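You operate a simulated robot arm through the tools that you are given. There is no shell and no other tool.

You are at the controls of a simulated two-armed robot. One attempt, no reset.

## Task
Mix a green sample: two pumps of blue dye, two of yellow.
Fine: in the beaker; stir it even with the white stick; stick back in its holder, lid on, slide in the middle, no scent.
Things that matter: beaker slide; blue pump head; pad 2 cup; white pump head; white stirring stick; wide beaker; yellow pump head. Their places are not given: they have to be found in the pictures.

The check looks at the end state, three seconds after you hand in, the way a careful person would. Anything else that was tipped, shoved, dropped, spilled or broken makes it a failure. A push-on lid holds only when it is set on centred and level and pressed home; a screw cap is set on level and turned clockwise until tight.

## Robot
Two 7-joint arms with fingered hands on one trunk that stands fixed in place. Base frame: the origin is at the foot of the trunk, x ahead of it, y to its left, z up; the work surface is at about z = 860. Readings come in mm, degrees, newtons and seconds.
The left shoulder is at [50, 214, 869], the right one opposite. With the tool pointing down near the work surface each hand reaches from about 360 to 880 mm from the base axis, measured 20 degrees to its own side. Payload 3 kg a hand.
The TCP of each hand is the grasp point between the finger pads, 26 mm short of the fingertips. In the tool frame z runs along the fingers and y along their closing line. The gripper opens to 132 mm. The gripper's body begins 73 mm behind the TCP. The gripper is a hand of 3 fingers: y runs from the thumb to the fingers, the wrist lies at [0, 0, -229] in the tool frame, and closing takes about 1.5 s.
Orientation is that of the tool frame in the base frame, as a unit quaternion [x, y, z, w]. With the fingers straight down and closing along the base's y, the tool's x points along the base's -x, its y along +y and its z along -z.

## Interface
- The arms move only by the tool servo_tool. It takes "left_moves", "right_moves" or both (then of equal length, played together; a hand with none holds still); each is a list of rows, each a list of 6 numbers: the shift along the base's x, y, z in mm, then the turn, a rotation vector about the base's x, y, z in rad. In form: [[x, y, z, rx, ry, rz], ...]. A call has 1 to 20 rows; each row shifts and turns the commanded pose from where the row before left it. "left_claw" and "right_claw" are, for a hand that has rows, the opening, from 0 (shut) to 1 (fully open), set as the call begins (left out, the last holds). Rows are played at 5 a second. More than 50 mm and 8.6 degrees between two rows, or a gripper value outside its range, and nothing of the call is played. Where a pose cannot be reached the arm comes as near as it can. A force on the tool above 40 N (or 10 N above the force at the start of the call, whichever is more), or a blocked arm, ends the call early, and 0.2 s more pass. The fingers move at their own pace (about 72 mm/s each) and stop on an object; they squeeze with about 24 N. The grip force told is the motor's: it shows also when the fingers shut on nothing. Time passes only in rows, and 0.2 s behind the last, so rows that do not move let the fingers close. The reply holds the time, the measured pose of the TCP, the force on the tool along the base axes, the opening and the grip force, in the units named above and with some noise, with the torque about the TCP (base axes, N m) and any sound that the robot's microphone picked up.
- Cameras (640 x 400 px; columns grow to the right, rows downward): "scene" is now at [37.5, -19.9, 1513]; the picture's right is [-0.22, -0.98, 0.00], its down [-0.54, 0.12, -0.83] and it looks along [0.81, -0.18, -0.56] (base axes); focal length 342 px, centre (320, 200). "left" rides on the left gripper at [-62, 3, -92] in its tool frame; the picture's right is [-0.05, -1.00, 0.00], its down [0.83, -0.04, -0.56] and it looks along [0.55, -0.03, 0.83] (tool axes); focal length 230 px, centre (320, 200). "right" rides on the right gripper at [61, 3, -92] in its tool frame; the picture's right is [-0.05, 1.00, 0.00], its down [-0.83, -0.04, -0.56] and it looks along [-0.55, -0.03, 0.83] (tool axes); focal length 230 px, centre (320, 200).
- camera(camera): a new picture of that camera. It takes no simulated time.
- finger_targets(finger1, finger2, thumb_bend, hand): sets how far each is bent, from 0 (flat) to 100 (curled in); at 30 the hand is open as for a grip, at 70 the pads meet at the TCP. One left out holds its place. A second passes; each finger stops where it meets its share of the squeeze, and holds until it gets a number again. A gripper value or a shape takes the hand back. It gives what a move gives, with no picture; readings hold the bend of each and the force on the fingers (four entries, about 0 where the hand has none), thumb and palm.
- hand_shape(shape, hand): the hand has 3 fingers and takes this shape, open, in about a second: jaw (thumb against the fingers, like two jaws); tri (thumb and two fingers); tip (a fingertip pinch); poke (one finger out to press); point (the index stretched); flat (the hand flat); cup (the hand cupped); fist (a fist). The gripper value then closes the fingers along that shape, each until it touches; the sizes above hold for jaw. It gives what a move gives, with no picture.
- turn_head(pan, tilt): turns the head with the scene camera to pan (to the left, within 86 degrees either way) and tilt (down, from -29 to 69), counted from straight ahead of the robot. It gives what a move gives.
- pixel_to_xyz(camera, pixels): for up to 12 pixels [column, row] of the newest picture of that camera ("zoom" is the newest enlarged one), the place [x, y, z] in the base frame of the surface seen there, good to about 2 mm. It takes no simulated time.
- enlarge(camera, box): a new picture of the part [left, top, right, bottom] of that camera's present view, enlarged. It takes no simulated time.
- hand_in(): hands the job in; it is judged then, once.

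Open the grippers and draw the arms clear of the work before you hand the job in, unless the task says otherwise.

The tools are called after ">>>" by a JSON object that holds its "api" and its "payload". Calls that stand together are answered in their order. servo_tool: Moves the arms, as the interface text tells. Its arguments: {"type":"object","properties":{"left_moves":{"type":"array"},"left_claw":{"type":"number"},"right_moves":{"type":"array"},"right_claw":{"type":"number"}},"required":[]} The other tools are called the same way: hand_shape (shape, hand) gives the hand a shape; finger_targets (finger1, finger2, thumb_bend, hand) moves the fingers one by one; turn_head (pan, tilt) turns the head that bears the scene camera; camera (camera) takes a picture; pixel_to_xyz (camera, pixels) gives the place of the surface under pixels of a picture; enlarge (camera, box) takes an enlarged picture of a part of a camera's view; hand_in () hands the job in.

At the start:

```text
t: 0.0
left_ee_pos: [425.1, 96.9, 1219.3]
left_tcp_rot: [0.076, 0.997, 0.0, -0.001]
left_wrist_force: [0.7, 0.3, 0.2]
left_ft_torque: [0.05, 0.01, -0.02]
left_finger_gap: 132.0
left_finger_force: 0.0
left_shape: jaw
left_bend: [30.0, 30.0, 30.0]
left_finger forces: [0.0, 0.0, 0.0, 0.0, 0.1, 0.0]
right_ee_pos: [455.1, -278.8, 1218.0]
right_tcp_rot: [0.076, 0.997, 0.0, -0.001]
right_wrist_force: [0.0, 1.0, -0.7]
right_ft_torque: [-0.01, -0.03, 0.0]
right_finger_gap: 131.7
right_finger_force: 0.0
right_shape: jaw
right_bend: [30.0, 30.0, 30.0]
right_finger forces: [0.0, 0.1, 0.0, 0.0, 0.0, 0.0]
head pan, tilt: [-12.6, 33.9]
```

scene: 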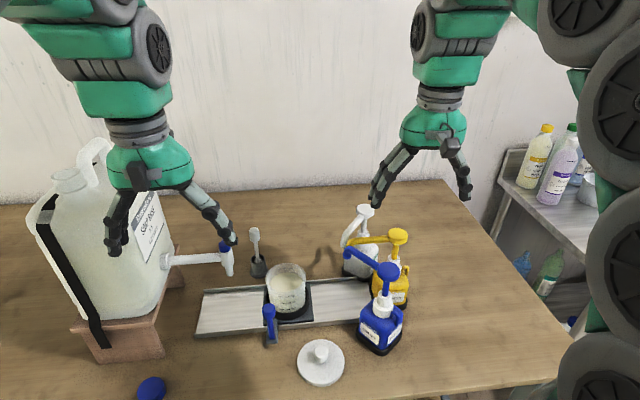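
right: 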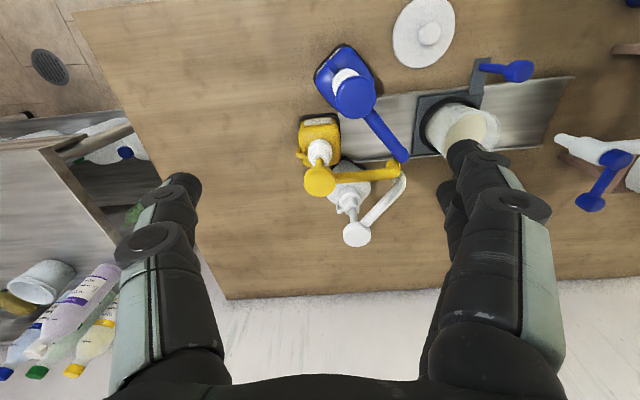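
left: 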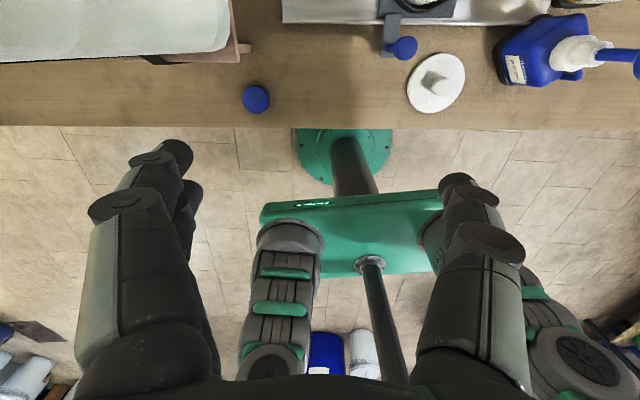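

I start by looking closer at the bench: the rail with the beaker around (290,295), the pumps around (380,270), the stick at (256,250).

>>> {"api": "enlarge", "payload": {"camera": "scene", "box": [180, 190, 420, 340]}}

>>> {"api": "enlarge", "payload": {"camera": "scene", "box": [320, 190, 440, 370]}}

>>> {"api": "enlarge", "payload": {"camera": "scene", "box": [20, 130, 260, 400]}}

```text
2.67 times, centred on (300, 265) of scene
```

zoom: 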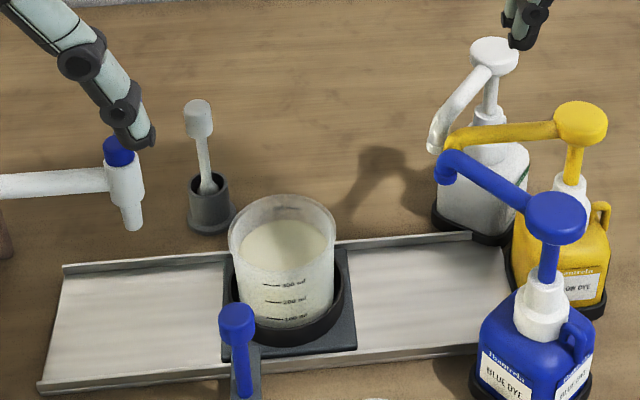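

```text
2.22 times, centred on (380, 280) of scene
```

zoom: 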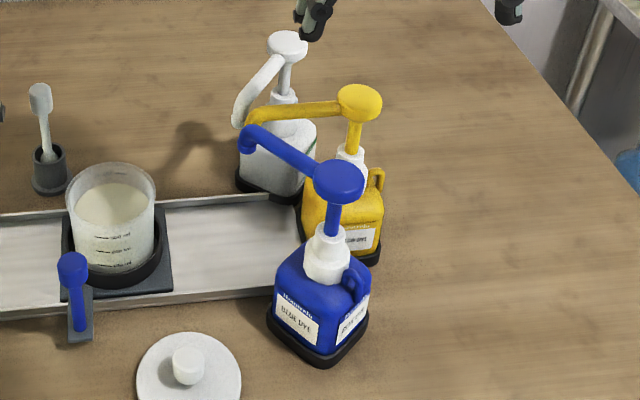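

```text
1.48 times, centred on (140, 265) of scene
```

zoom: 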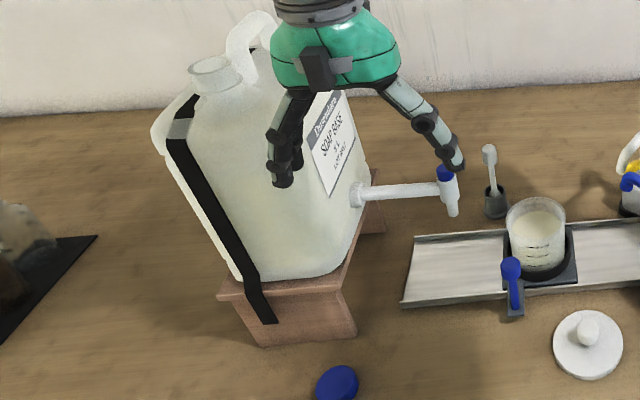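

The beaker already holds a cream base and sits on the slide with a blue-knobbed handle. I turn the head to see the whole workplace, including whatever "pad 2 cup" is.

>>> {"api": "turn_head", "payload": {"pan": 40, "tilt": 40}}

>>> {"api": "camera", "payload": {"camera": "scene"}}

>>> {"api": "turn_head", "payload": {"pan": -60, "tilt": 40}}

>>> {"api": "camera", "payload": {"camera": "scene"}}

>>> {"api": "turn_head", "payload": {"pan": 0, "tilt": 55}}

>>> {"api": "camera", "payload": {"camera": "scene"}}

```text
t: 1.2
left_ee_pos: [425.5, 96.6, 1219.1]
left_tcp_rot: [0.076, 0.997, 0.0, 0.0]
left_wrist_force: [0.0, -0.4, 0.3]
left_ft_torque: [0.01, -0.02, -0.03]
left_finger_gap: 131.7
left_finger_force: 0.0
left_shape: jaw
left_bend: [30.0, 30.0, 30.0]
left_finger forces: [0.0, 0.0, 0.0, 0.1, 0.0, 0.0]
right_ee_pos: [454.4, -280.0, 1218.7]
right_tcp_rot: [0.076, 0.997, 0.0, 0.0]
right_wrist_force: [0.0, -0.1, 0.0]
right_ft_torque: [-0.01, 0.01, 0.03]
right_finger_gap: 131.8
right_finger_force: 0.1
right_shape: jaw
right_bend: [30.0, 30.0, 30.0]
right_finger forces: [0.1, 0.0, 0.0, 0.0, 0.1, 0.0]
head pan, tilt: [40.0, 40.0]
```

```text
taken
```

scene: 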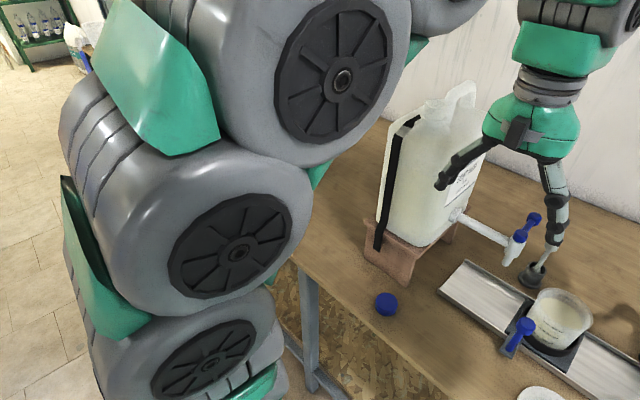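

```text
t: 3.0
left_ee_pos: [425.7, 97.3, 1219.3]
left_tcp_rot: [0.076, 0.997, -0.001, 0.0]
left_wrist_force: [-1.0, 0.6, -0.8]
left_ft_torque: [0.04, -0.01, -0.01]
left_finger_gap: 132.1
left_finger_force: 0.0
left_shape: jaw
left_bend: [30.0, 30.0, 30.0]
left_finger forces: [0.0, 0.0, 0.0, 0.1, 0.0, 0.0]
right_ee_pos: [455.0, -279.2, 1219.5]
right_tcp_rot: [0.076, 0.997, 0.0, 0.0]
right_wrist_force: [-0.5, -0.5, -0.4]
right_ft_torque: [0.01, -0.01, 0.0]
right_finger_gap: 131.7
right_finger_force: 0.2
right_shape: jaw
right_bend: [30.0, 30.0, 30.0]
right_finger forces: [0.1, 0.1, 0.0, 0.0, 0.1, 0.1]
head pan, tilt: [-60.0, 40.0]
```

```text
taken
```

scene: 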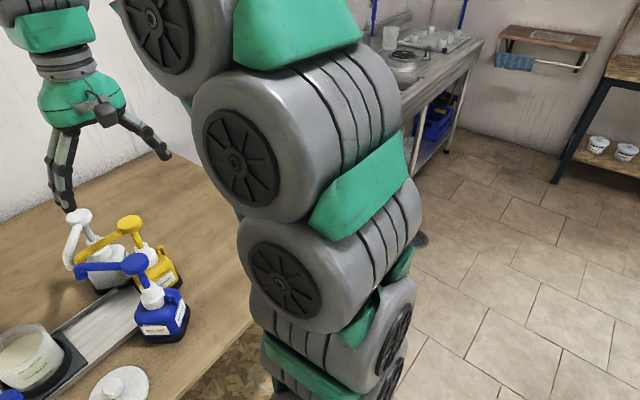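

```text
t: 4.3
left_ee_pos: [426.4, 97.0, 1218.7]
left_tcp_rot: [0.076, 0.997, 0.0, 0.0]
left_wrist_force: [-0.3, -0.1, -0.2]
left_ft_torque: [-0.01, 0.01, 0.0]
left_finger_gap: 131.9
left_finger_force: 0.0
left_shape: jaw
left_bend: [30.0, 30.0, 30.0]
left_finger forces: [0.1, 0.1, 0.1, 0.0, 0.0, 0.1]
right_ee_pos: [453.4, -278.6, 1219.3]
right_tcp_rot: [0.076, 0.997, 0.0, 0.0]
right_wrist_force: [-0.7, -0.4, 0.0]
right_ft_torque: [-0.01, -0.01, 0.0]
right_finger_gap: 131.8
right_finger_force: 0.0
right_shape: jaw
right_bend: [30.0, 30.0, 30.0]
right_finger forces: [0.0, 0.0, 0.0, 0.0, 0.0, 0.0]
head pan, tilt: [0.0, 55.0]
```

```text
taken
```

scene: 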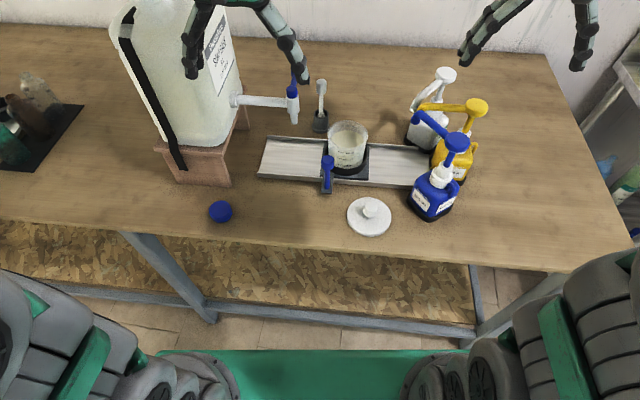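

Head-on view shows the rail from (260,160) to (430,180), beaker at (347,145), lid at (370,215). I zoom on the pumps, rail, and beaker from here.

>>> {"api": "enlarge", "payload": {"camera": "scene", "box": [380, 50, 508, 230]}}

>>> {"api": "enlarge", "payload": {"camera": "scene", "box": [240, 60, 440, 240]}}

>>> {"api": "enlarge", "payload": {"camera": "scene", "box": [0, 50, 260, 240]}}

```text
2.22 times, centred on (444, 140) of scene
```

zoom: 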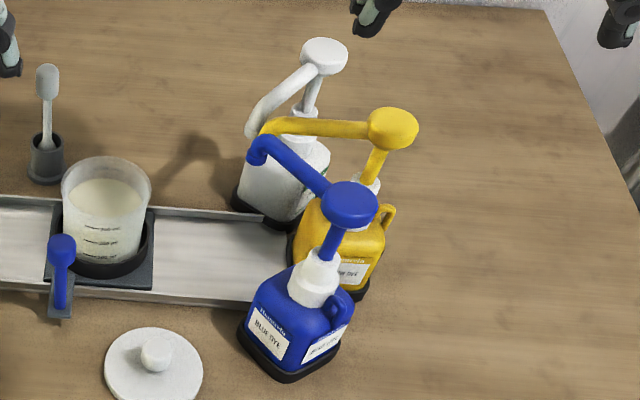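

```text
2.22 times, centred on (340, 150) of scene
```

zoom: 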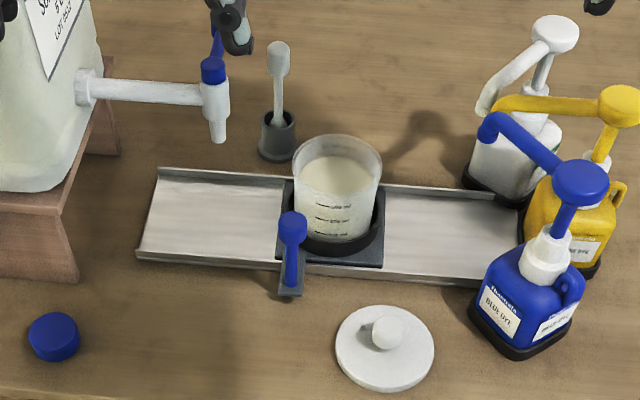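

```text
2.11 times, centred on (130, 145) of scene
```

zoom: 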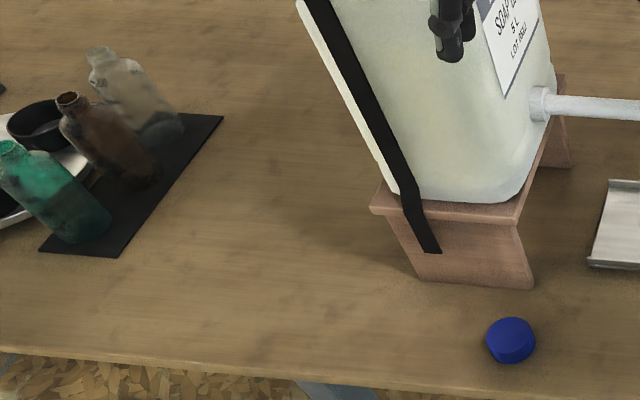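

The dark mat at the far left carries bottles and a dark ring. I turn the head there to identify it (possibly "pad 2 cup").

>>> {"api": "turn_head", "payload": {"pan": 22, "tilt": 42}}

>>> {"api": "camera", "payload": {"camera": "scene"}}

>>> {"api": "enlarge", "payload": {"camera": "scene", "box": [20, 40, 340, 240]}}

```text
t: 5.1
left_ee_pos: [425.4, 96.9, 1219.2]
left_tcp_rot: [0.076, 0.997, 0.001, 0.0]
left_wrist_force: [0.6, 0.6, 0.0]
left_ft_torque: [0.04, 0.02, 0.0]
left_finger_gap: 131.9
left_finger_force: 0.0
left_shape: jaw
left_bend: [30.0, 30.0, 30.0]
left_finger forces: [0.1, 0.0, 0.1, 0.0, 0.0, 0.1]
right_ee_pos: [454.3, -279.8, 1221.1]
right_tcp_rot: [0.076, 0.997, 0.0, 0.0]
right_wrist_force: [0.4, 0.1, -0.7]
right_ft_torque: [0.0, 0.03, 0.02]
right_finger_gap: 131.8
right_finger_force: 0.1
right_shape: jaw
right_bend: [30.0, 30.0, 30.0]
right_finger forces: [0.0, 0.0, 0.0, 0.0, 0.0, 0.0]
head pan, tilt: [22.0, 42.0]
```

```text
taken
```

scene: 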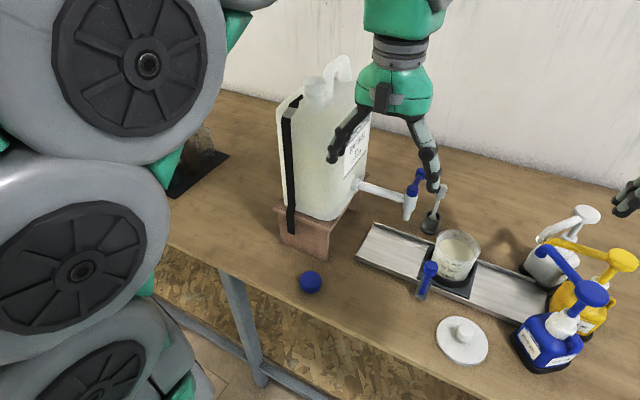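

```text
2.00 times, centred on (180, 140) of scene
```

zoom: 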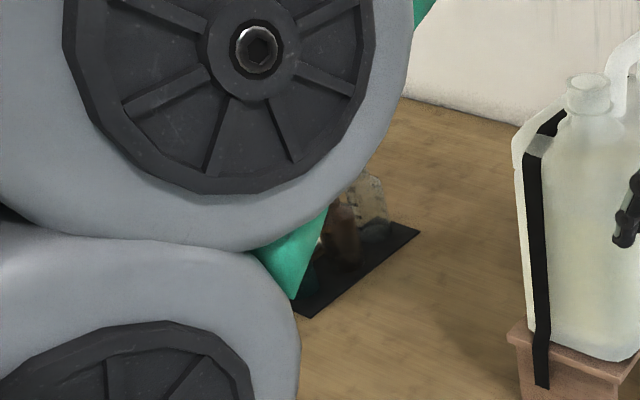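

The mat is just scenery. I point the head to the rail area and measure the important spots.

>>> {"api": "turn_head", "payload": {"pan": -8, "tilt": 48}}

>>> {"api": "camera", "payload": {"camera": "scene"}}

>>> {"api": "enlarge", "payload": {"camera": "scene", "box": [220, 90, 420, 215]}}

```text
t: 6.1
left_ee_pos: [425.1, 95.7, 1219.3]
left_tcp_rot: [0.076, 0.997, 0.0, 0.0]
left_wrist_force: [0.6, -1.0, 0.2]
left_ft_torque: [0.02, -0.01, -0.02]
left_finger_gap: 131.8
left_finger_force: 0.1
left_shape: jaw
left_bend: [30.0, 30.0, 30.0]
left_finger forces: [0.0, 0.1, 0.1, 0.0, 0.0, 0.0]
right_ee_pos: [454.8, -279.1, 1218.0]
right_tcp_rot: [0.076, 0.997, 0.0, 0.0]
right_wrist_force: [0.5, -0.6, 0.9]
right_ft_torque: [-0.04, -0.02, 0.0]
right_finger_gap: 131.9
right_finger_force: 0.1
right_shape: jaw
right_bend: [30.0, 30.0, 30.0]
right_finger forces: [0.0, 0.1, 0.0, 0.0, 0.0, 0.0]
head pan, tilt: [-8.0, 48.0]
```

```text
taken
```

scene: 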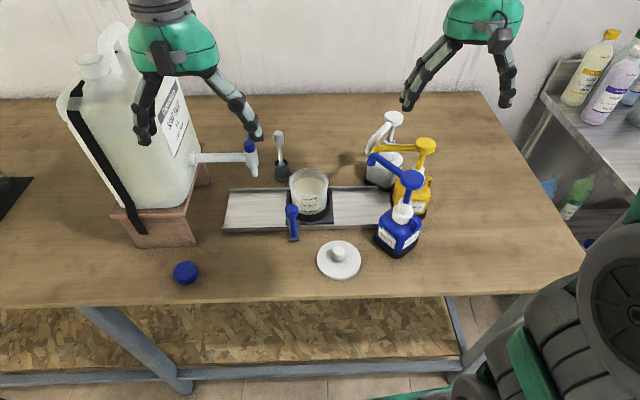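

```text
3.20 times, centred on (320, 152) of scene
```

zoom: 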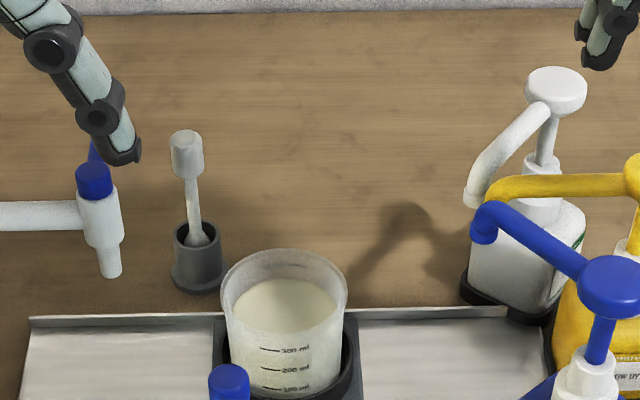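

I now get 3D positions of the pump heads, stick, beaker rim, slide knob, and lid.

>>> {"api": "pixel_to_xyz", "payload": {"camera": "scene", "pixels": [[411, 179], [426, 143], [394, 116], [279, 132], [292, 211], [339, 253], [339, 263], [371, 158], [295, 238], [281, 180], [310, 196], [309, 180]]}}

>>> {"api": "pixel_to_xyz", "payload": {"camera": "zoom", "pixels": [[284, 254], [283, 300], [224, 275], [344, 285], [195, 240], [187, 145], [470, 200], [487, 235], [556, 85], [610, 280], [195, 275], [34, 322]]}}

>>> {"api": "pixel_to_xyz", "payload": {"camera": "scene", "pixels": [[225, 228], [231, 191], [375, 227], [340, 190], [287, 224], [333, 221], [330, 190], [186, 272], [402, 248], [380, 246], [421, 235], [385, 255]]}}

```text
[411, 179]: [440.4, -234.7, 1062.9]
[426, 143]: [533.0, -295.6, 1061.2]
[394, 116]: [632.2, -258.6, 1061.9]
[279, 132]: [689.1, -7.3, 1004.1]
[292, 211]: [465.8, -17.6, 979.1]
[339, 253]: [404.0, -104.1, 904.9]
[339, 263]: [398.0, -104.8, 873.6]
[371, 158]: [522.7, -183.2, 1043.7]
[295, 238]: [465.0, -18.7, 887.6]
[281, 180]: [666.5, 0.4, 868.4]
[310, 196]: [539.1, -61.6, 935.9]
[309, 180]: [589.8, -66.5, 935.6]
```

```text
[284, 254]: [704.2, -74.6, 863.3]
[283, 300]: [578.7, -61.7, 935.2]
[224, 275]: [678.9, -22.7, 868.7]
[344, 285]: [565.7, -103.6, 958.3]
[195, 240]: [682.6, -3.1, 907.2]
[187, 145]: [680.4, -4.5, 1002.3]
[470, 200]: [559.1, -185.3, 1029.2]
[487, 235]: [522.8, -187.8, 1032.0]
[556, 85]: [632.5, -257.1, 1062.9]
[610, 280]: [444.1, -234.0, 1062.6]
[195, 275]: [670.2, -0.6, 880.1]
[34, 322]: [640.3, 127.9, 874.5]
```

```text
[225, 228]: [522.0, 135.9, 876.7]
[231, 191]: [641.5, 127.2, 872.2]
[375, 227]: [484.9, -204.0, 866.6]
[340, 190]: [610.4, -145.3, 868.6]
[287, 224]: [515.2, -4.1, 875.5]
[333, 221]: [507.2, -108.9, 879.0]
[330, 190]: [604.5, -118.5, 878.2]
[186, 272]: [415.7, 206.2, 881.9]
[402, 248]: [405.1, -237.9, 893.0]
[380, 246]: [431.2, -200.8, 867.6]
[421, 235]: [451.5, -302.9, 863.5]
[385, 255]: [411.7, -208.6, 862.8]
```

Pump head tops sit at z≈1062: blue ≈(444,-234), yellow ≈(533,-296), white ≈(632,-258); the slide knob is at (466,-18,979), lid at (400,-104). I look closer from the wrist cameras.

>>> {"api": "enlarge", "payload": {"camera": "right", "box": [280, 0, 600, 260]}}

>>> {"api": "enlarge", "payload": {"camera": "left", "box": [220, 0, 640, 140]}}

```text
1.54 times, centred on (440, 130) of right
```

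zoom: 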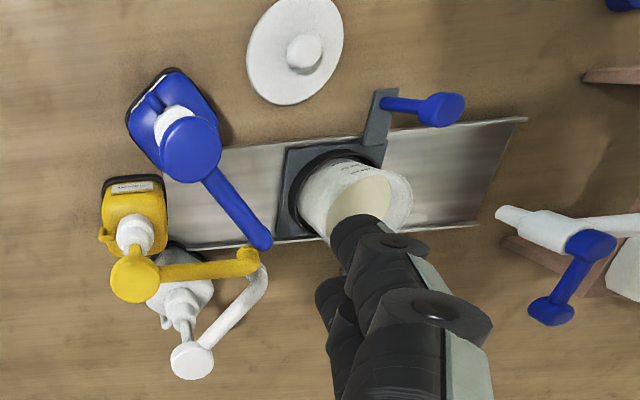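

```text
1.52 times, centred on (430, 70) of left
```

zoom: 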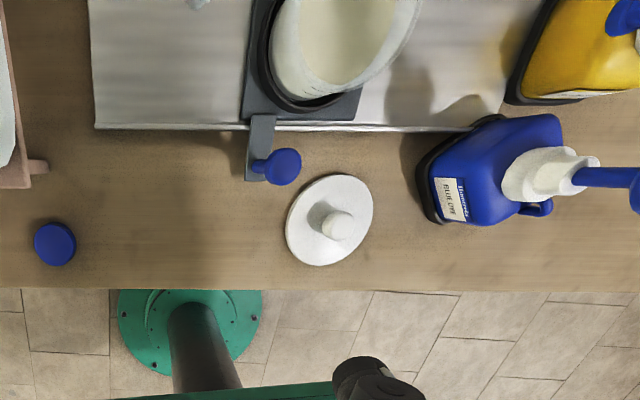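

I draw the left hand aside (toward y≈+190) so the right hand can survey the beaker from above with its wrist camera.

>>> {"api": "servo_tool", "payload": {"left_moves": [[-5, 25, 5, 0, 0, 0], [-5, 25, 5, 0, 0, 0], [-5, 25, 5, 0, 0, 0], [-5, 25, 5, 0, 0, 0]]}}

>>> {"api": "servo_tool", "payload": {"right_moves": [[40, 40, 0, 0, 0, 0], [40, 40, 0, 0, 0, 0], [40, 40, 0, 0, 0, 0], [40, 40, 0, 0, 0, 0], [6, 40, 0, 0, 0, 0], [0, 14, 0, 0, 0, 0], [0, 0, 0, 0, 0, 0]]}}

>>> {"api": "camera", "payload": {"camera": "right"}}

>>> {"api": "camera", "payload": {"camera": "scene"}}

```text
t: 7.1
left_ee_pos: [403.7, 199.0, 1239.2]
left_tcp_rot: [0.076, 0.997, 0.0, 0.001]
left_wrist_force: [0.7, -0.1, -0.6]
left_ft_torque: [0.0, 0.02, 0.03]
left_finger_gap: 131.8
left_finger_force: 0.0
left_shape: jaw
left_bend: [30.0, 30.0, 30.0]
left_finger forces: [0.0, 0.0, 0.1, 0.0, 0.0, 0.0]
right_ee_pos: [455.1, -278.5, 1218.8]
right_tcp_rot: [0.076, 0.997, 0.0, 0.0]
right_wrist_force: [-0.3, 0.2, -0.5]
right_ft_torque: [-0.03, 0.0, 0.03]
right_finger_gap: 131.7
right_finger_force: 0.2
right_shape: jaw
right_bend: [30.0, 30.0, 30.0]
right_finger forces: [0.1, 0.0, 0.0, 0.0, 0.1, 0.1]
head pan, tilt: [-8.0, 48.0]
```

```text
refused: row 1 steps farther than a row can; nothing moved
```

```text
taken
```

right: 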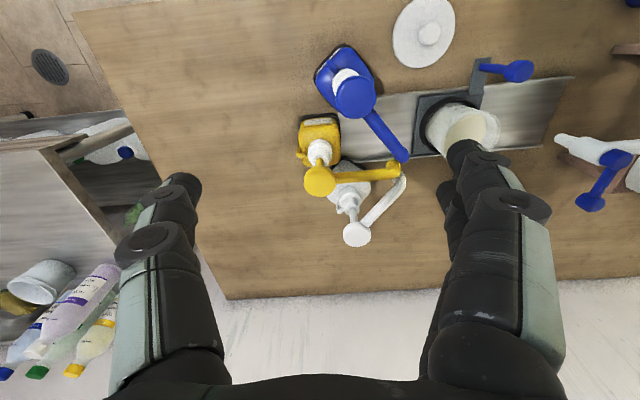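

```text
taken
```

scene: 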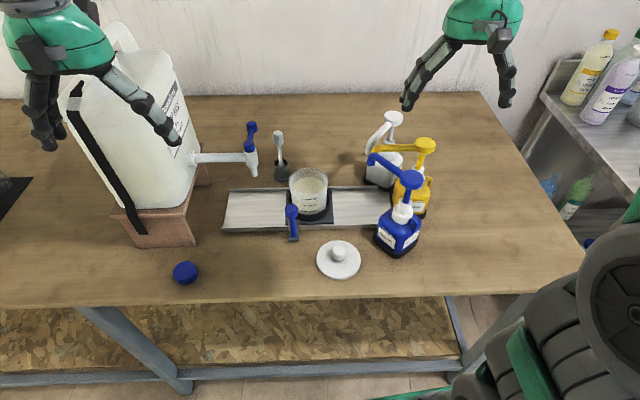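

The row was too long (over 50 mm); I use shorter steps to bring the right camera above the beaker.

>>> {"api": "servo_tool", "payload": {"right_moves": [[28, 30, 0, 0, 0, 0], [28, 30, 0, 0, 0, 0], [28, 30, 0, 0, 0, 0], [28, 30, 0, 0, 0, 0], [28, 30, 0, 0, 0, 0], [26, 34, 0, 0, 0, 0], [0, 30, 0, 0, 0, 0], [0, 0, 0, 0, 0, 0]]}}

>>> {"api": "camera", "payload": {"camera": "right"}}

>>> {"api": "camera", "payload": {"camera": "scene"}}

```text
t: 8.9
left_ee_pos: [404.0, 197.8, 1239.7]
left_tcp_rot: [0.076, 0.997, 0.0, 0.0]
left_wrist_force: [0.1, 0.3, -0.3]
left_ft_torque: [0.0, 0.02, 0.0]
left_finger_gap: 132.1
left_finger_force: 0.0
left_shape: jaw
left_bend: [30.0, 30.0, 30.0]
left_finger forces: [0.1, 0.0, 0.0, 0.0, 0.1, 0.1]
right_ee_pos: [601.0, -92.2, 1208.7]
right_tcp_rot: [0.074, 0.997, 0.0, 0.0]
right_wrist_force: [-0.5, 0.1, 0.2]
right_ft_torque: [0.0, 0.02, -0.02]
right_finger_gap: 132.2
right_finger_force: 0.0
right_shape: jaw
right_bend: [30.0, 30.0, 30.0]
right_finger forces: [0.0, 0.0, 0.0, 0.1, 0.0, 0.1]
right hand out of reach, approached as far as the arm can: row 6, 7
head pan, tilt: [-8.0, 48.0]
```

```text
taken
```

right: 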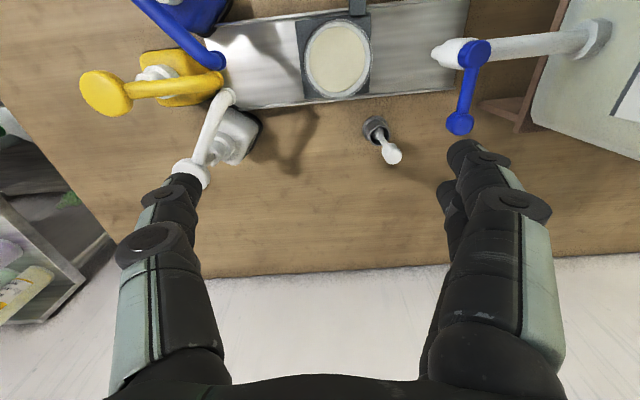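

```text
taken
```

scene: 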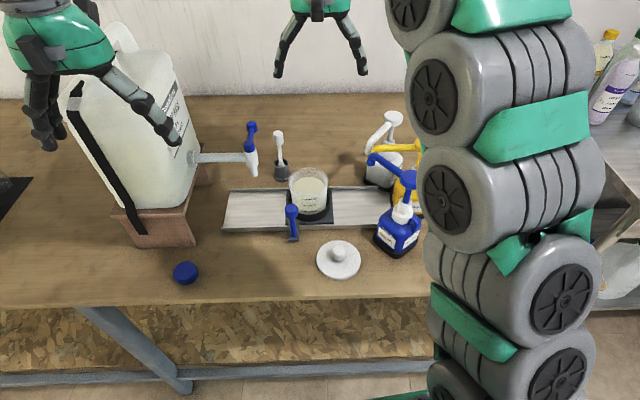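

The beaker rim now shows around (338,57) from above and the stick leans at (385,145). I enlarge and measure.

>>> {"api": "enlarge", "payload": {"camera": "right", "box": [180, 0, 500, 200]}}

>>> {"api": "pixel_to_xyz", "payload": {"camera": "zoom", "pixels": [[318, 44], [318, 114], [245, 115], [387, 115], [318, 185], [265, 62], [370, 62], [240, 205], [380, 190], [235, 40], [95, 195], [570, 175]]}}

```text
2.00 times, centred on (340, 100) of right
```

zoom: 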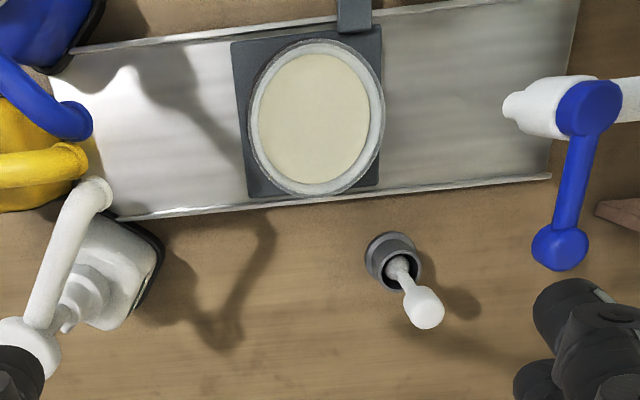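

```text
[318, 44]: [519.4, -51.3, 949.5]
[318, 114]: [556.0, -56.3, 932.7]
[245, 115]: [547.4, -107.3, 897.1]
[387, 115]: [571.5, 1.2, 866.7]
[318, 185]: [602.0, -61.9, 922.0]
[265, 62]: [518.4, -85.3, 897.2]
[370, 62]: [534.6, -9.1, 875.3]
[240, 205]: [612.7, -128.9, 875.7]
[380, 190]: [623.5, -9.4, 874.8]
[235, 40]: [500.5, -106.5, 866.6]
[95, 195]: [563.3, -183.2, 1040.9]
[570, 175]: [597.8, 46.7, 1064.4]
```

I zoom closer on the beaker rim and on the stick holder for finer measurement.

>>> {"api": "enlarge", "payload": {"camera": "right", "box": [290, 10, 386, 106]}}

>>> {"api": "enlarge", "payload": {"camera": "right", "box": [350, 105, 430, 175]}}

```text
4.17 times, centred on (338, 58) of right
```

zoom: 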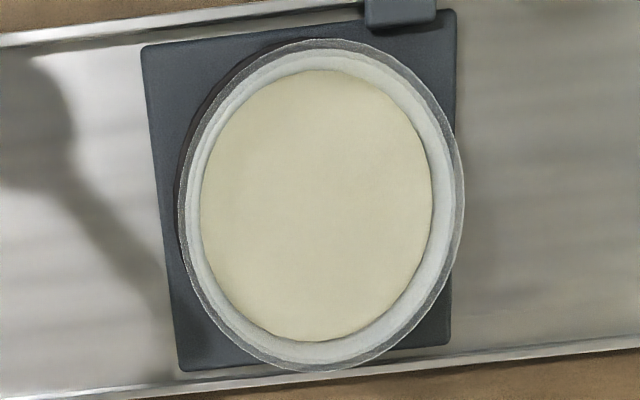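

```text
5.71 times, centred on (390, 140) of right
```

zoom: 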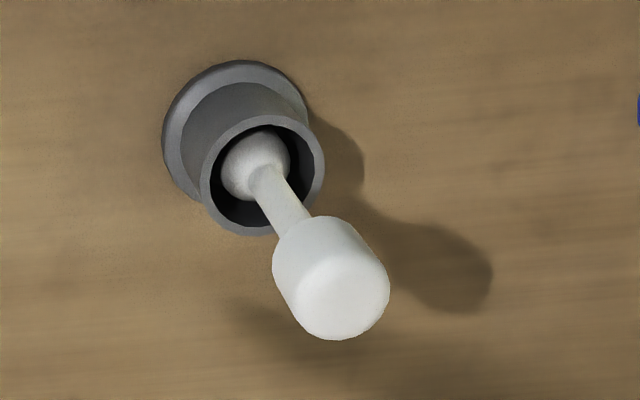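

The stick has a cylindrical head at (335,280) in this zoom, a thin shaft and a ball tip sitting in the grey holder. I measure these.

>>> {"api": "pixel_to_xyz", "payload": {"camera": "zoom", "pixels": [[343, 300], [320, 235], [295, 265], [372, 280], [285, 205], [262, 180], [255, 150], [212, 180], [312, 180], [262, 122], [260, 228], [235, 75]]}}

>>> {"api": "enlarge", "payload": {"camera": "right", "box": [290, 10, 386, 106]}}

>>> {"api": "pixel_to_xyz", "payload": {"camera": "zoom", "pixels": [[184, 200], [460, 190], [320, 43], [310, 366], [215, 100], [420, 80], [230, 325], [425, 310], [197, 200], [445, 200], [315, 60], [315, 350]]}}

```text
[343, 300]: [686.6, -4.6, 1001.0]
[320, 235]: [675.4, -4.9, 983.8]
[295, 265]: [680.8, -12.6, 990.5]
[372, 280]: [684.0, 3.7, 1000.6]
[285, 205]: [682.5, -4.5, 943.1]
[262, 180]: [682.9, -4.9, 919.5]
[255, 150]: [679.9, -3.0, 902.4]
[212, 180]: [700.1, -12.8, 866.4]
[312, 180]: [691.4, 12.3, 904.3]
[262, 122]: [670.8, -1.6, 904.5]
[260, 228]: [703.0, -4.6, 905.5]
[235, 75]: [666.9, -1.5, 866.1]
```

```text
4.17 times, centred on (338, 58) of right
```

zoom: 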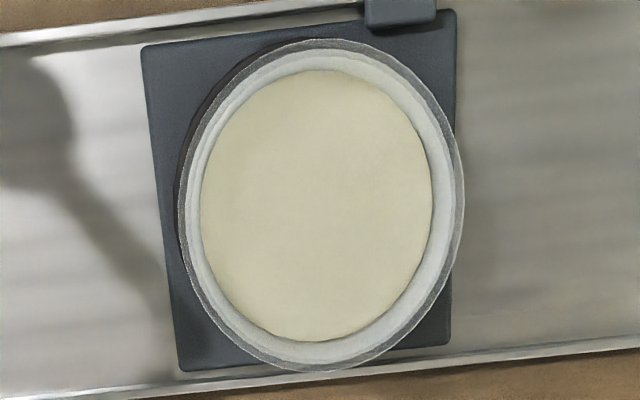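

```text
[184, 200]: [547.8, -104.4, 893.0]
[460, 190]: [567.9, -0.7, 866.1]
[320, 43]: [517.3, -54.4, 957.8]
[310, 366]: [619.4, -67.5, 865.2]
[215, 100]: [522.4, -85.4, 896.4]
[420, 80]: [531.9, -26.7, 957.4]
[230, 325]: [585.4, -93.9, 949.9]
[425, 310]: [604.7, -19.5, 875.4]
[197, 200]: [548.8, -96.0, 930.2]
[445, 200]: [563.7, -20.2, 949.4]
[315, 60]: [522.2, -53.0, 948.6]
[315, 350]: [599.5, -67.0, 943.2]
```

Beaker rim centre is ≈(561,-61.5), outer radius ≈44, rim z≈959; stick head ≈(684,-4.5) top z≈1003. Next I measure rail ends, slide plate corners and the tap outlet to judge where "middle" is.

>>> {"api": "pixel_to_xyz", "payload": {"camera": "zoom", "pixels": [[148, 50], [450, 15], [185, 365], [445, 340], [390, 15], [320, 205]]}}

>>> {"api": "enlarge", "payload": {"camera": "right", "box": [180, 0, 500, 200]}}

>>> {"api": "pixel_to_xyz", "payload": {"camera": "zoom", "pixels": [[510, 105], [574, 5], [547, 176], [120, 215], [76, 52], [105, 190], [85, 155], [85, 115], [545, 105], [575, 95], [560, 245], [100, 205]]}}

```text
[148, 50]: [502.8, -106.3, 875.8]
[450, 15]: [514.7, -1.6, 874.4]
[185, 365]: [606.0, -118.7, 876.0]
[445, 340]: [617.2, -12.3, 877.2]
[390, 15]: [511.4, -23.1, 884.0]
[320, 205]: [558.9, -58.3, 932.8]
```

```text
2.00 times, centred on (340, 100) of right
```

zoom: 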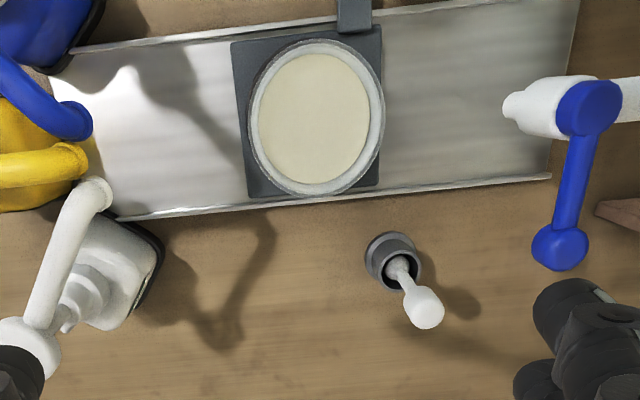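

```text
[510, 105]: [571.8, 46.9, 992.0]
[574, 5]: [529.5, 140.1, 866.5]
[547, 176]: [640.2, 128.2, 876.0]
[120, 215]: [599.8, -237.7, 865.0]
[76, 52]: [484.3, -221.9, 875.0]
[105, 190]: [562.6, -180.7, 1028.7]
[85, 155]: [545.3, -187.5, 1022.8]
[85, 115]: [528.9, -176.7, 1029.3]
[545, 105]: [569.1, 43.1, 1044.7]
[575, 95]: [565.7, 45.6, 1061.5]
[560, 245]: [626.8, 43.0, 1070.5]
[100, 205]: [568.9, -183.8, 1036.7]
```

The slide plate is centred at ≈(560,-60) and the nozzles converge near (545,-183), so it must move about 122 mm right. I zoom on the slide handle and the pump heads to plan clearances.

>>> {"api": "enlarge", "payload": {"camera": "scene", "box": [270, 190, 320, 250]}}

>>> {"api": "pixel_to_xyz", "payload": {"camera": "zoom", "pixels": [[280, 110], [240, 125], [325, 130], [285, 180], [300, 230], [310, 290], [285, 290], [325, 290], [315, 330], [280, 85], [280, 150]]}}

>>> {"api": "enlarge", "payload": {"camera": "scene", "box": [355, 100, 445, 270]}}

```text
6.67 times, centred on (295, 220) of scene
```

zoom: 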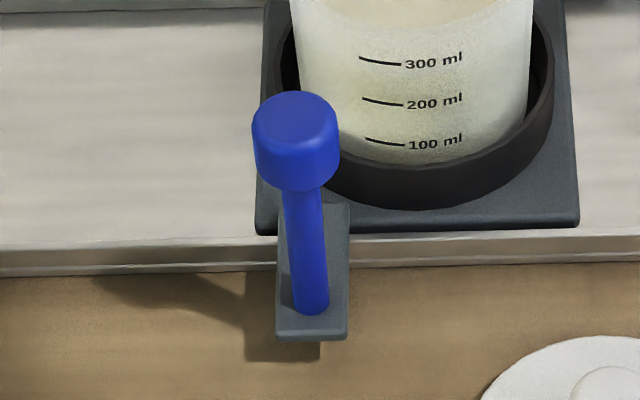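

```text
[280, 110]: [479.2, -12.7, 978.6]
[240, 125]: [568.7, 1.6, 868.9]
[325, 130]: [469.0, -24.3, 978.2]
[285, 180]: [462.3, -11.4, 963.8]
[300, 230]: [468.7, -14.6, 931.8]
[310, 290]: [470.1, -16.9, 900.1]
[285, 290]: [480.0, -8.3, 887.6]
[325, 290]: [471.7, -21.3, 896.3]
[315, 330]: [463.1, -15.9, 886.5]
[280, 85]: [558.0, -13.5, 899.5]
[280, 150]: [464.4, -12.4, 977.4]
```

```text
2.35 times, centred on (400, 185) of scene
```

zoom: 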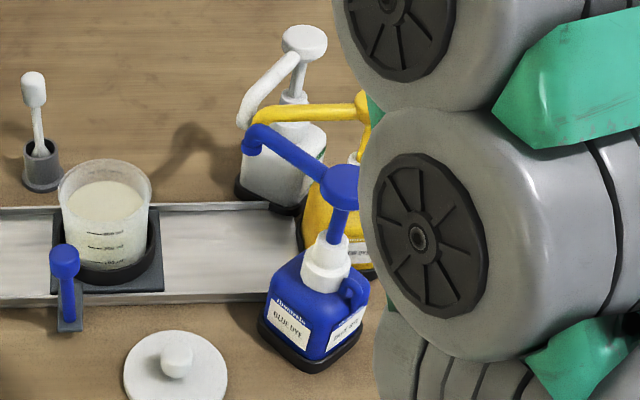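

The knob is centred ≈(473,-16), z 958–978, ~24 mm wide. I'll bring the right hand back with a 35° pitch (fingers reaching forward-down) so its body will clear the blue spout later, stopping short of the knob.

>>> {"api": "servo_tool", "payload": {"right_moves": [[-23.75, 9.5, -16, 0, -0.0764, 0], [-23.75, 9.5, -16, 0, -0.0764, 0], [-23.75, 9.5, -16, 0, -0.0764, 0], [-23.75, 9.5, -16, 0, -0.0764, 0], [-23.75, 9.5, -16, 0, -0.0764, 0], [-23.75, 9.5, -16, 0, -0.0764, 0], [-23.75, 9.5, -16, 0, -0.0764, 0], [-23.75, 9.5, -16, 0, -0.0764, 0], [0, 0, 0, 0, 0, 0]]}}

>>> {"api": "camera", "payload": {"camera": "right"}}

>>> {"api": "camera", "payload": {"camera": "scene"}}

```text
t: 10.9
left_ee_pos: [402.6, 198.2, 1239.9]
left_tcp_rot: [0.075, 0.997, 0.0, 0.0]
left_wrist_force: [-0.5, 0.5, 0.0]
left_ft_torque: [0.01, 0.01, 0.01]
left_finger_gap: 132.4
left_finger_force: 0.0
left_shape: jaw
left_bend: [30.0, 30.0, 30.0]
left_finger forces: [0.1, 0.0, 0.1, 0.1, 0.1, 0.0]
right_ee_pos: [409.1, -17.9, 1081.0]
right_tcp_rot: [0.073, 0.951, 0.022, 0.3]
right_wrist_force: [-0.2, 0.4, 0.7]
right_ft_torque: [-0.04, 0.01, 0.03]
right_finger_gap: 131.9
right_finger_force: 0.0
right_shape: jaw
right_bend: [30.0, 30.0, 30.0]
right_finger forces: [0.0, 0.0, 0.1, 0.1, 0.0, 0.0]
head pan, tilt: [-8.0, 48.0]
```

```text
taken
```

right: 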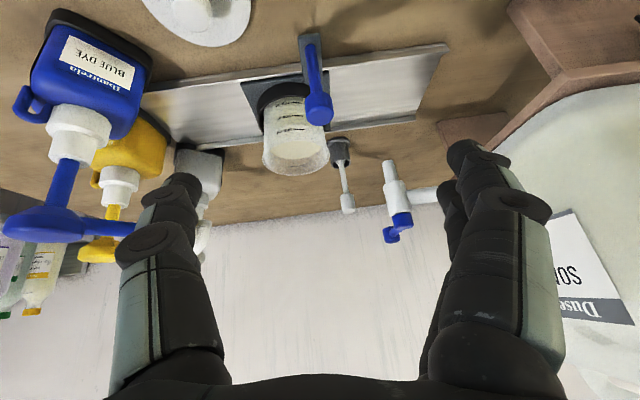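

```text
taken
```

scene: 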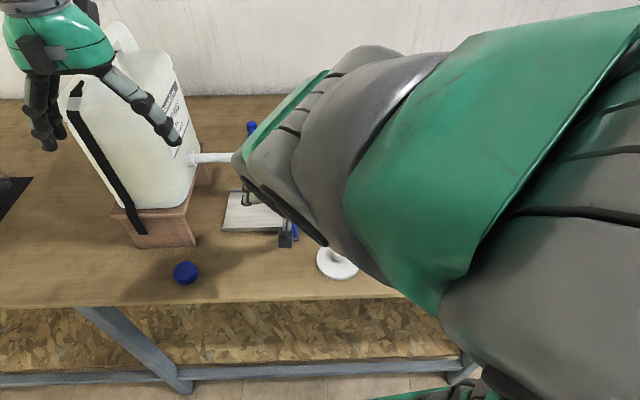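

Right camera shows the knob at about (318,108). I measure it more precisely from this nearer view.

>>> {"api": "enlarge", "payload": {"camera": "right", "box": [270, 20, 370, 140]}}

>>> {"api": "pixel_to_xyz", "payload": {"camera": "right", "pixels": [[318, 120], [318, 105], [308, 107], [330, 107], [314, 75], [310, 50], [318, 95]]}}

```text
3.33 times, centred on (320, 80) of right
```

zoom: 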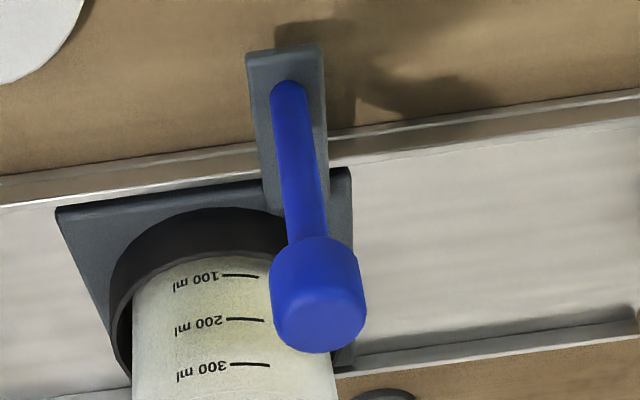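

```text
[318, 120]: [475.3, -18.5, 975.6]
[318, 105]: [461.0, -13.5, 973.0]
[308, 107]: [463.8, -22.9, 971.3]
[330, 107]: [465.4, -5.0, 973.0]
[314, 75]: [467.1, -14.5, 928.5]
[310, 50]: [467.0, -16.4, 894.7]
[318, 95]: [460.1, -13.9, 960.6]
```

Knob centre ≈(472.5,-14.5,968). I descend along the finger axis to straddle it with the hand open.

>>> {"api": "servo_tool", "payload": {"right_moves": [[0, 3, -25, 0, 0, 0], [12.6, 0, -18, 0, 0, 0], [12.6, 0, -18, 0, 0, 0], [12.6, 0, -18, 0, 0, 0], [12.6, 0, -18, 0, 0, 0], [12.6, 0, -18, 0, 0, 0], [0, 0, 0, 0, 0, 0]]}}

>>> {"api": "camera", "payload": {"camera": "right"}}

>>> {"api": "camera", "payload": {"camera": "left"}}

```text
t: 12.5
left_ee_pos: [404.2, 197.6, 1239.4]
left_tcp_rot: [0.076, 0.997, 0.0, 0.0]
left_wrist_force: [0.2, 0.3, -0.4]
left_ft_torque: [-0.02, 0.0, 0.0]
left_finger_gap: 131.9
left_finger_force: 0.1
left_shape: jaw
left_bend: [30.0, 30.0, 30.0]
left_finger forces: [0.0, 0.0, 0.1, 0.1, 0.0, 0.0]
right_ee_pos: [471.9, -12.9, 966.3]
right_tcp_rot: [0.071, 0.951, 0.023, 0.3]
right_wrist_force: [0.3, 0.5, 0.0]
right_ft_torque: [-0.03, 0.01, 0.01]
right_finger_gap: 131.7
right_finger_force: 0.0
right_shape: jaw
right_bend: [30.0, 30.0, 30.0]
right_finger forces: [0.0, 0.0, 0.1, 0.0, 0.0, 0.0]
head pan, tilt: [-8.0, 48.0]
```

```text
taken
```

right: 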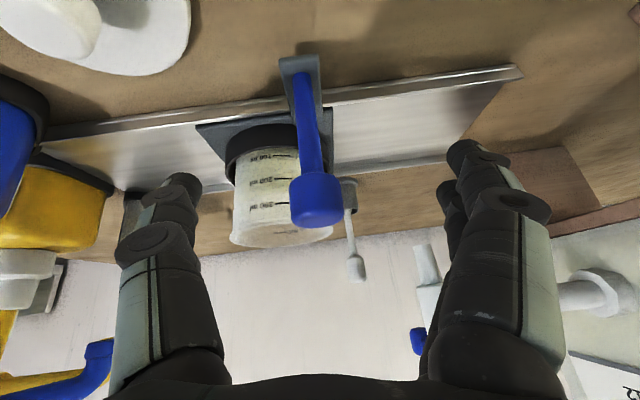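

```text
taken
```

left: 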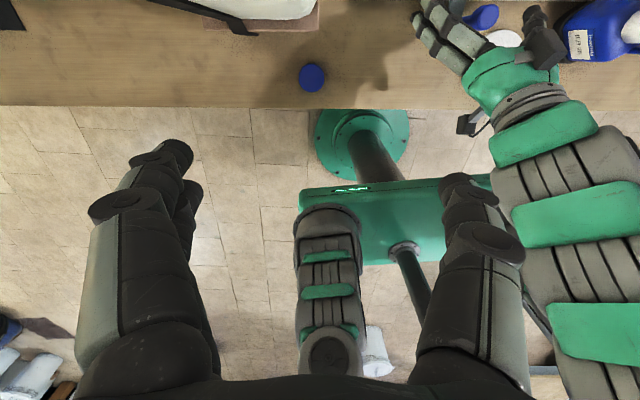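

The knob sits right at the grasp point (318,200 in the wrist view). I close the right hand on it.

>>> {"api": "servo_tool", "payload": {"right_moves": [[0, 0, 0, 0, 0, 0], [0, 0, 0, 0, 0, 0], [0, 0, 0, 0, 0, 0], [0, 0, 0, 0, 0, 0], [0, 0, 0, 0, 0, 0], [0, 0, 0, 0, 0, 0], [0, 0, 0, 0, 0, 0], [0, 0, 0, 0, 0, 0]], "right_claw": 0}}

>>> {"api": "camera", "payload": {"camera": "right"}}

```text
t: 14.3
left_ee_pos: [403.7, 197.3, 1239.3]
left_tcp_rot: [0.076, 0.997, 0.0, -0.001]
left_wrist_force: [0.2, 0.0, 0.2]
left_ft_torque: [0.0, -0.02, 0.0]
left_finger_gap: 132.0
left_finger_force: 0.1
left_shape: jaw
left_bend: [30.0, 30.0, 30.0]
left_finger forces: [0.0, 0.0, 0.0, 0.0, 0.0, 0.0]
right_ee_pos: [472.0, -14.2, 965.6]
right_tcp_rot: [0.071, 0.951, 0.023, 0.3]
right_wrist_force: [9.4, -0.4, -10.6]
right_ft_torque: [0.16, -0.02, 0.03]
right_finger_gap: 7.4
right_finger_force: 23.9
right_shape: jaw
right_bend: [70.0, 67.0, 71.0]
right_finger forces: [11.1, 10.3, 0.1, 0.0, 22.5, 0.0]
head pan, tilt: [-8.0, 48.0]
```

```text
taken
```

right: 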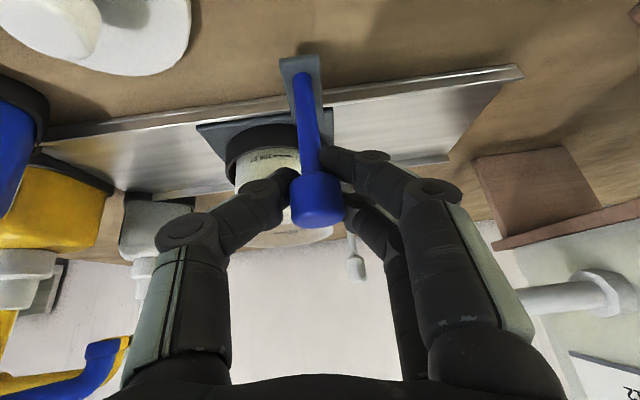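

The hand grips the handle (gap 7 mm on the post just under the knob). I start sliding right along the rail direction (-0.109,-0.994), first about 50 mm.

>>> {"api": "servo_tool", "payload": {"right_moves": [[-0.4, -4, 0, 0, 0, 0], [-0.65, -6, 0, 0, 0, 0], [-0.87, -8, 0, 0, 0, 0], [-0.87, -8, 0, 0, 0, 0], [-0.87, -8, 0, 0, 0, 0], [-0.87, -8, 0, 0, 0, 0], [-0.65, -6, 0, 0, 0, 0], [-0.22, -2, 0, 0, 0, 0]]}}

>>> {"api": "camera", "payload": {"camera": "right"}}

```text
t: 15.2
left_ee_pos: [404.7, 197.6, 1239.7]
left_tcp_rot: [0.076, 0.997, 0.0, 0.0]
left_wrist_force: [0.5, 0.3, 0.5]
left_ft_torque: [0.01, -0.04, -0.01]
left_finger_gap: 131.9
left_finger_force: 0.0
left_shape: jaw
left_bend: [30.0, 30.0, 30.0]
left_finger forces: [0.1, 0.0, 0.1, 0.1, 0.1, 0.0]
right_ee_pos: [470.2, -31.0, 966.2]
right_tcp_rot: [0.07, 0.953, 0.023, 0.295]
right_wrist_force: [29.5, -3.5, -7.5]
right_ft_torque: [0.17, -0.22, 0.18]
right_finger_gap: 6.0
right_finger_force: 24.0
right_shape: jaw
right_bend: [70.0, 64.0, 70.0]
right_finger forces: [10.3, 19.3, 0.0, 0.1, 23.6, 0.0]
right hand out of reach, approached as far as the arm can: row 4
head pan, tilt: [-8.0, 48.0]
stopped in row 4 (right hand): the force on the tool passed its limit at 55 N (the readings are from after the stop); the commanded pose is now the measured one
```

```text
taken
```

right: 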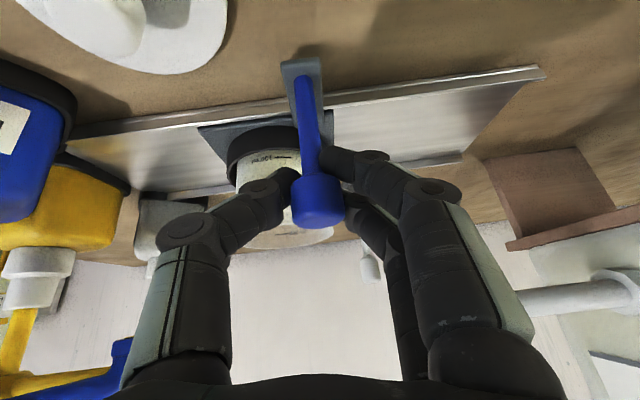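

The arm hit a posture limit with this steep pitch (force spike, slide now ~17 mm right). I release the knob and turn the hand to a nearly vertical pose (12° pitch, slight lean of the body to +y) about the same point.

>>> {"api": "servo_tool", "payload": {"right_moves": [[0, 0, 0, 0, 0, 0], [0, 0, 0, 0, 0, 0], [0, 0, 0, 0, 0, 0], [0, 0, 0, 0, 0, 0], [0, 0, 0, 0, 0, 0], [0, 0, 0, 0, 0, 0], [0, 0, 0, 0, 0, 0]], "right_claw": 1}}

>>> {"api": "camera", "payload": {"camera": "right"}}

>>> {"api": "pixel_to_xyz", "payload": {"camera": "right", "pixels": [[317, 210], [317, 190], [310, 130], [302, 90]]}}

```text
t: 16.8
left_ee_pos: [403.5, 198.1, 1240.0]
left_tcp_rot: [0.075, 0.997, 0.0, 0.0]
left_wrist_force: [0.7, 1.0, 0.0]
left_ft_torque: [-0.01, -0.01, -0.02]
left_finger_gap: 131.8
left_finger_force: 0.1
left_shape: jaw
left_bend: [30.0, 30.0, 30.0]
left_finger forces: [0.0, 0.1, 0.0, 0.0, 0.0, 0.0]
right_ee_pos: [466.9, -32.4, 965.3]
right_tcp_rot: [0.071, 0.953, 0.022, 0.294]
right_wrist_force: [0.4, 0.0, 0.0]
right_ft_torque: [-0.01, 0.0, -0.01]
right_finger_gap: 131.6
right_finger_force: 0.0
right_shape: jaw
right_bend: [30.0, 30.0, 30.0]
right_finger forces: [0.0, 0.0, 0.0, 0.0, 0.1, 0.0]
head pan, tilt: [-8.0, 48.0]
```

```text
taken
```

right: 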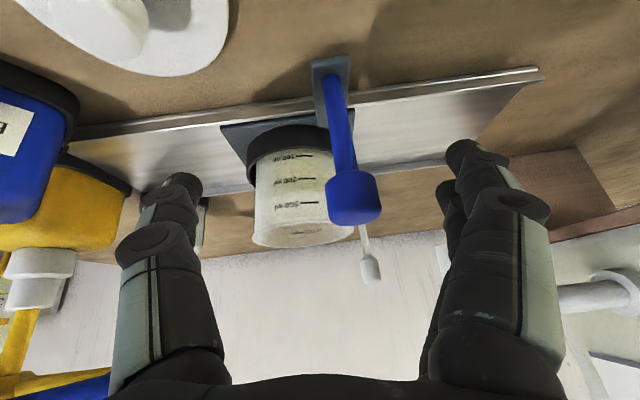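

```text
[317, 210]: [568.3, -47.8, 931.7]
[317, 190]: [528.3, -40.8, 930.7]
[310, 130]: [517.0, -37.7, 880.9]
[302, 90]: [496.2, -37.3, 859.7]
```

After opening, the knob shows at (355,198), i.e. left of the grasp point — it seems the slide sprang back or never moved. I measure its position now.

>>> {"api": "pixel_to_xyz", "payload": {"camera": "right", "pixels": [[353, 210], [353, 190], [345, 195], [370, 195], [342, 130], [336, 90], [252, 160]]}}

>>> {"api": "enlarge", "payload": {"camera": "right", "box": [180, 40, 440, 260]}}

```text
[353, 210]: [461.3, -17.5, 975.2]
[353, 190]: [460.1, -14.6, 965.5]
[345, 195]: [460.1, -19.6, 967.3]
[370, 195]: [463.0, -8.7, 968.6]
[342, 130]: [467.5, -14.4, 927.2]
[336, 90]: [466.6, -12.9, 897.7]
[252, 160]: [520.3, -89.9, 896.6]
```

```text
1.82 times, centred on (310, 150) of right
```

zoom: 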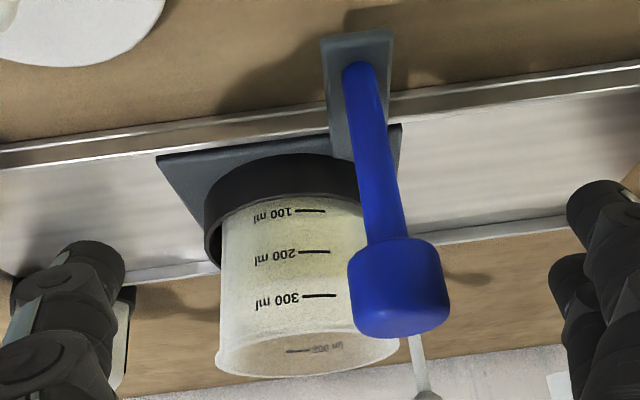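

The slide is exactly back at its start (knob front face at (460,-15)), so there may be a detent at the middle. I rotate the open hand to a near-vertical pose and re-centre on the knob to try again with finer force readings.

>>> {"api": "servo_tool", "payload": {"right_moves": [[1, 3, 0, 0, 0.1, 0], [1, 3, 0, 0, 0.1, 0], [1, 4, 0, 0, 0.1, 0], [1, 4, 0, 0, 0.1, 0], [1, 3, 0, -0.07, 0, 0], [0, 0, 0, -0.07, 0, 0], [0, 0, 0, 0, 0, 0]]}}

>>> {"api": "camera", "payload": {"camera": "right"}}

>>> {"api": "camera", "payload": {"camera": "scene"}}

```text
t: 18.4
left_ee_pos: [403.7, 198.7, 1239.3]
left_tcp_rot: [0.076, 0.997, 0.0, 0.0]
left_wrist_force: [1.2, 0.4, -0.1]
left_ft_torque: [0.03, 0.01, 0.04]
left_finger_gap: 131.6
left_finger_force: 0.0
left_shape: jaw
left_bend: [30.0, 30.0, 30.0]
left_finger forces: [0.0, 0.1, 0.1, 0.1, 0.0, 0.1]
right_ee_pos: [473.4, -14.5, 964.3]
right_tcp_rot: [0.068, 0.99, -0.063, 0.103]
right_wrist_force: [0.6, 0.7, -0.1]
right_ft_torque: [0.0, 0.0, -0.01]
right_finger_gap: 132.1
right_finger_force: 0.1
right_shape: jaw
right_bend: [30.0, 30.0, 30.0]
right_finger forces: [0.0, 0.1, 0.0, 0.0, 0.0, 0.0]
head pan, tilt: [-8.0, 48.0]
```

```text
taken
```

right: 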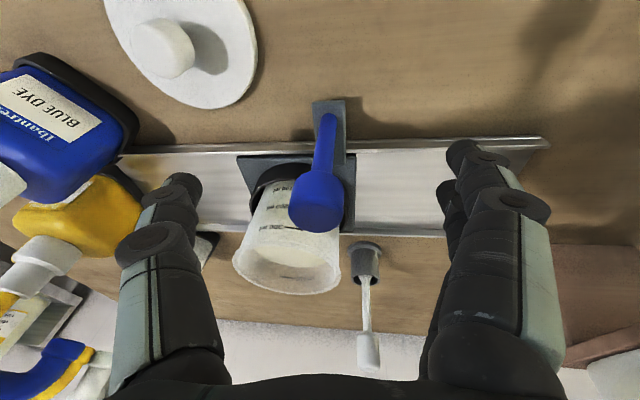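

```text
taken
```

scene: 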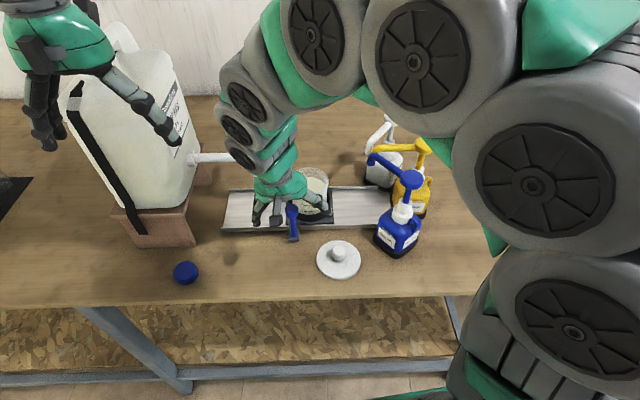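

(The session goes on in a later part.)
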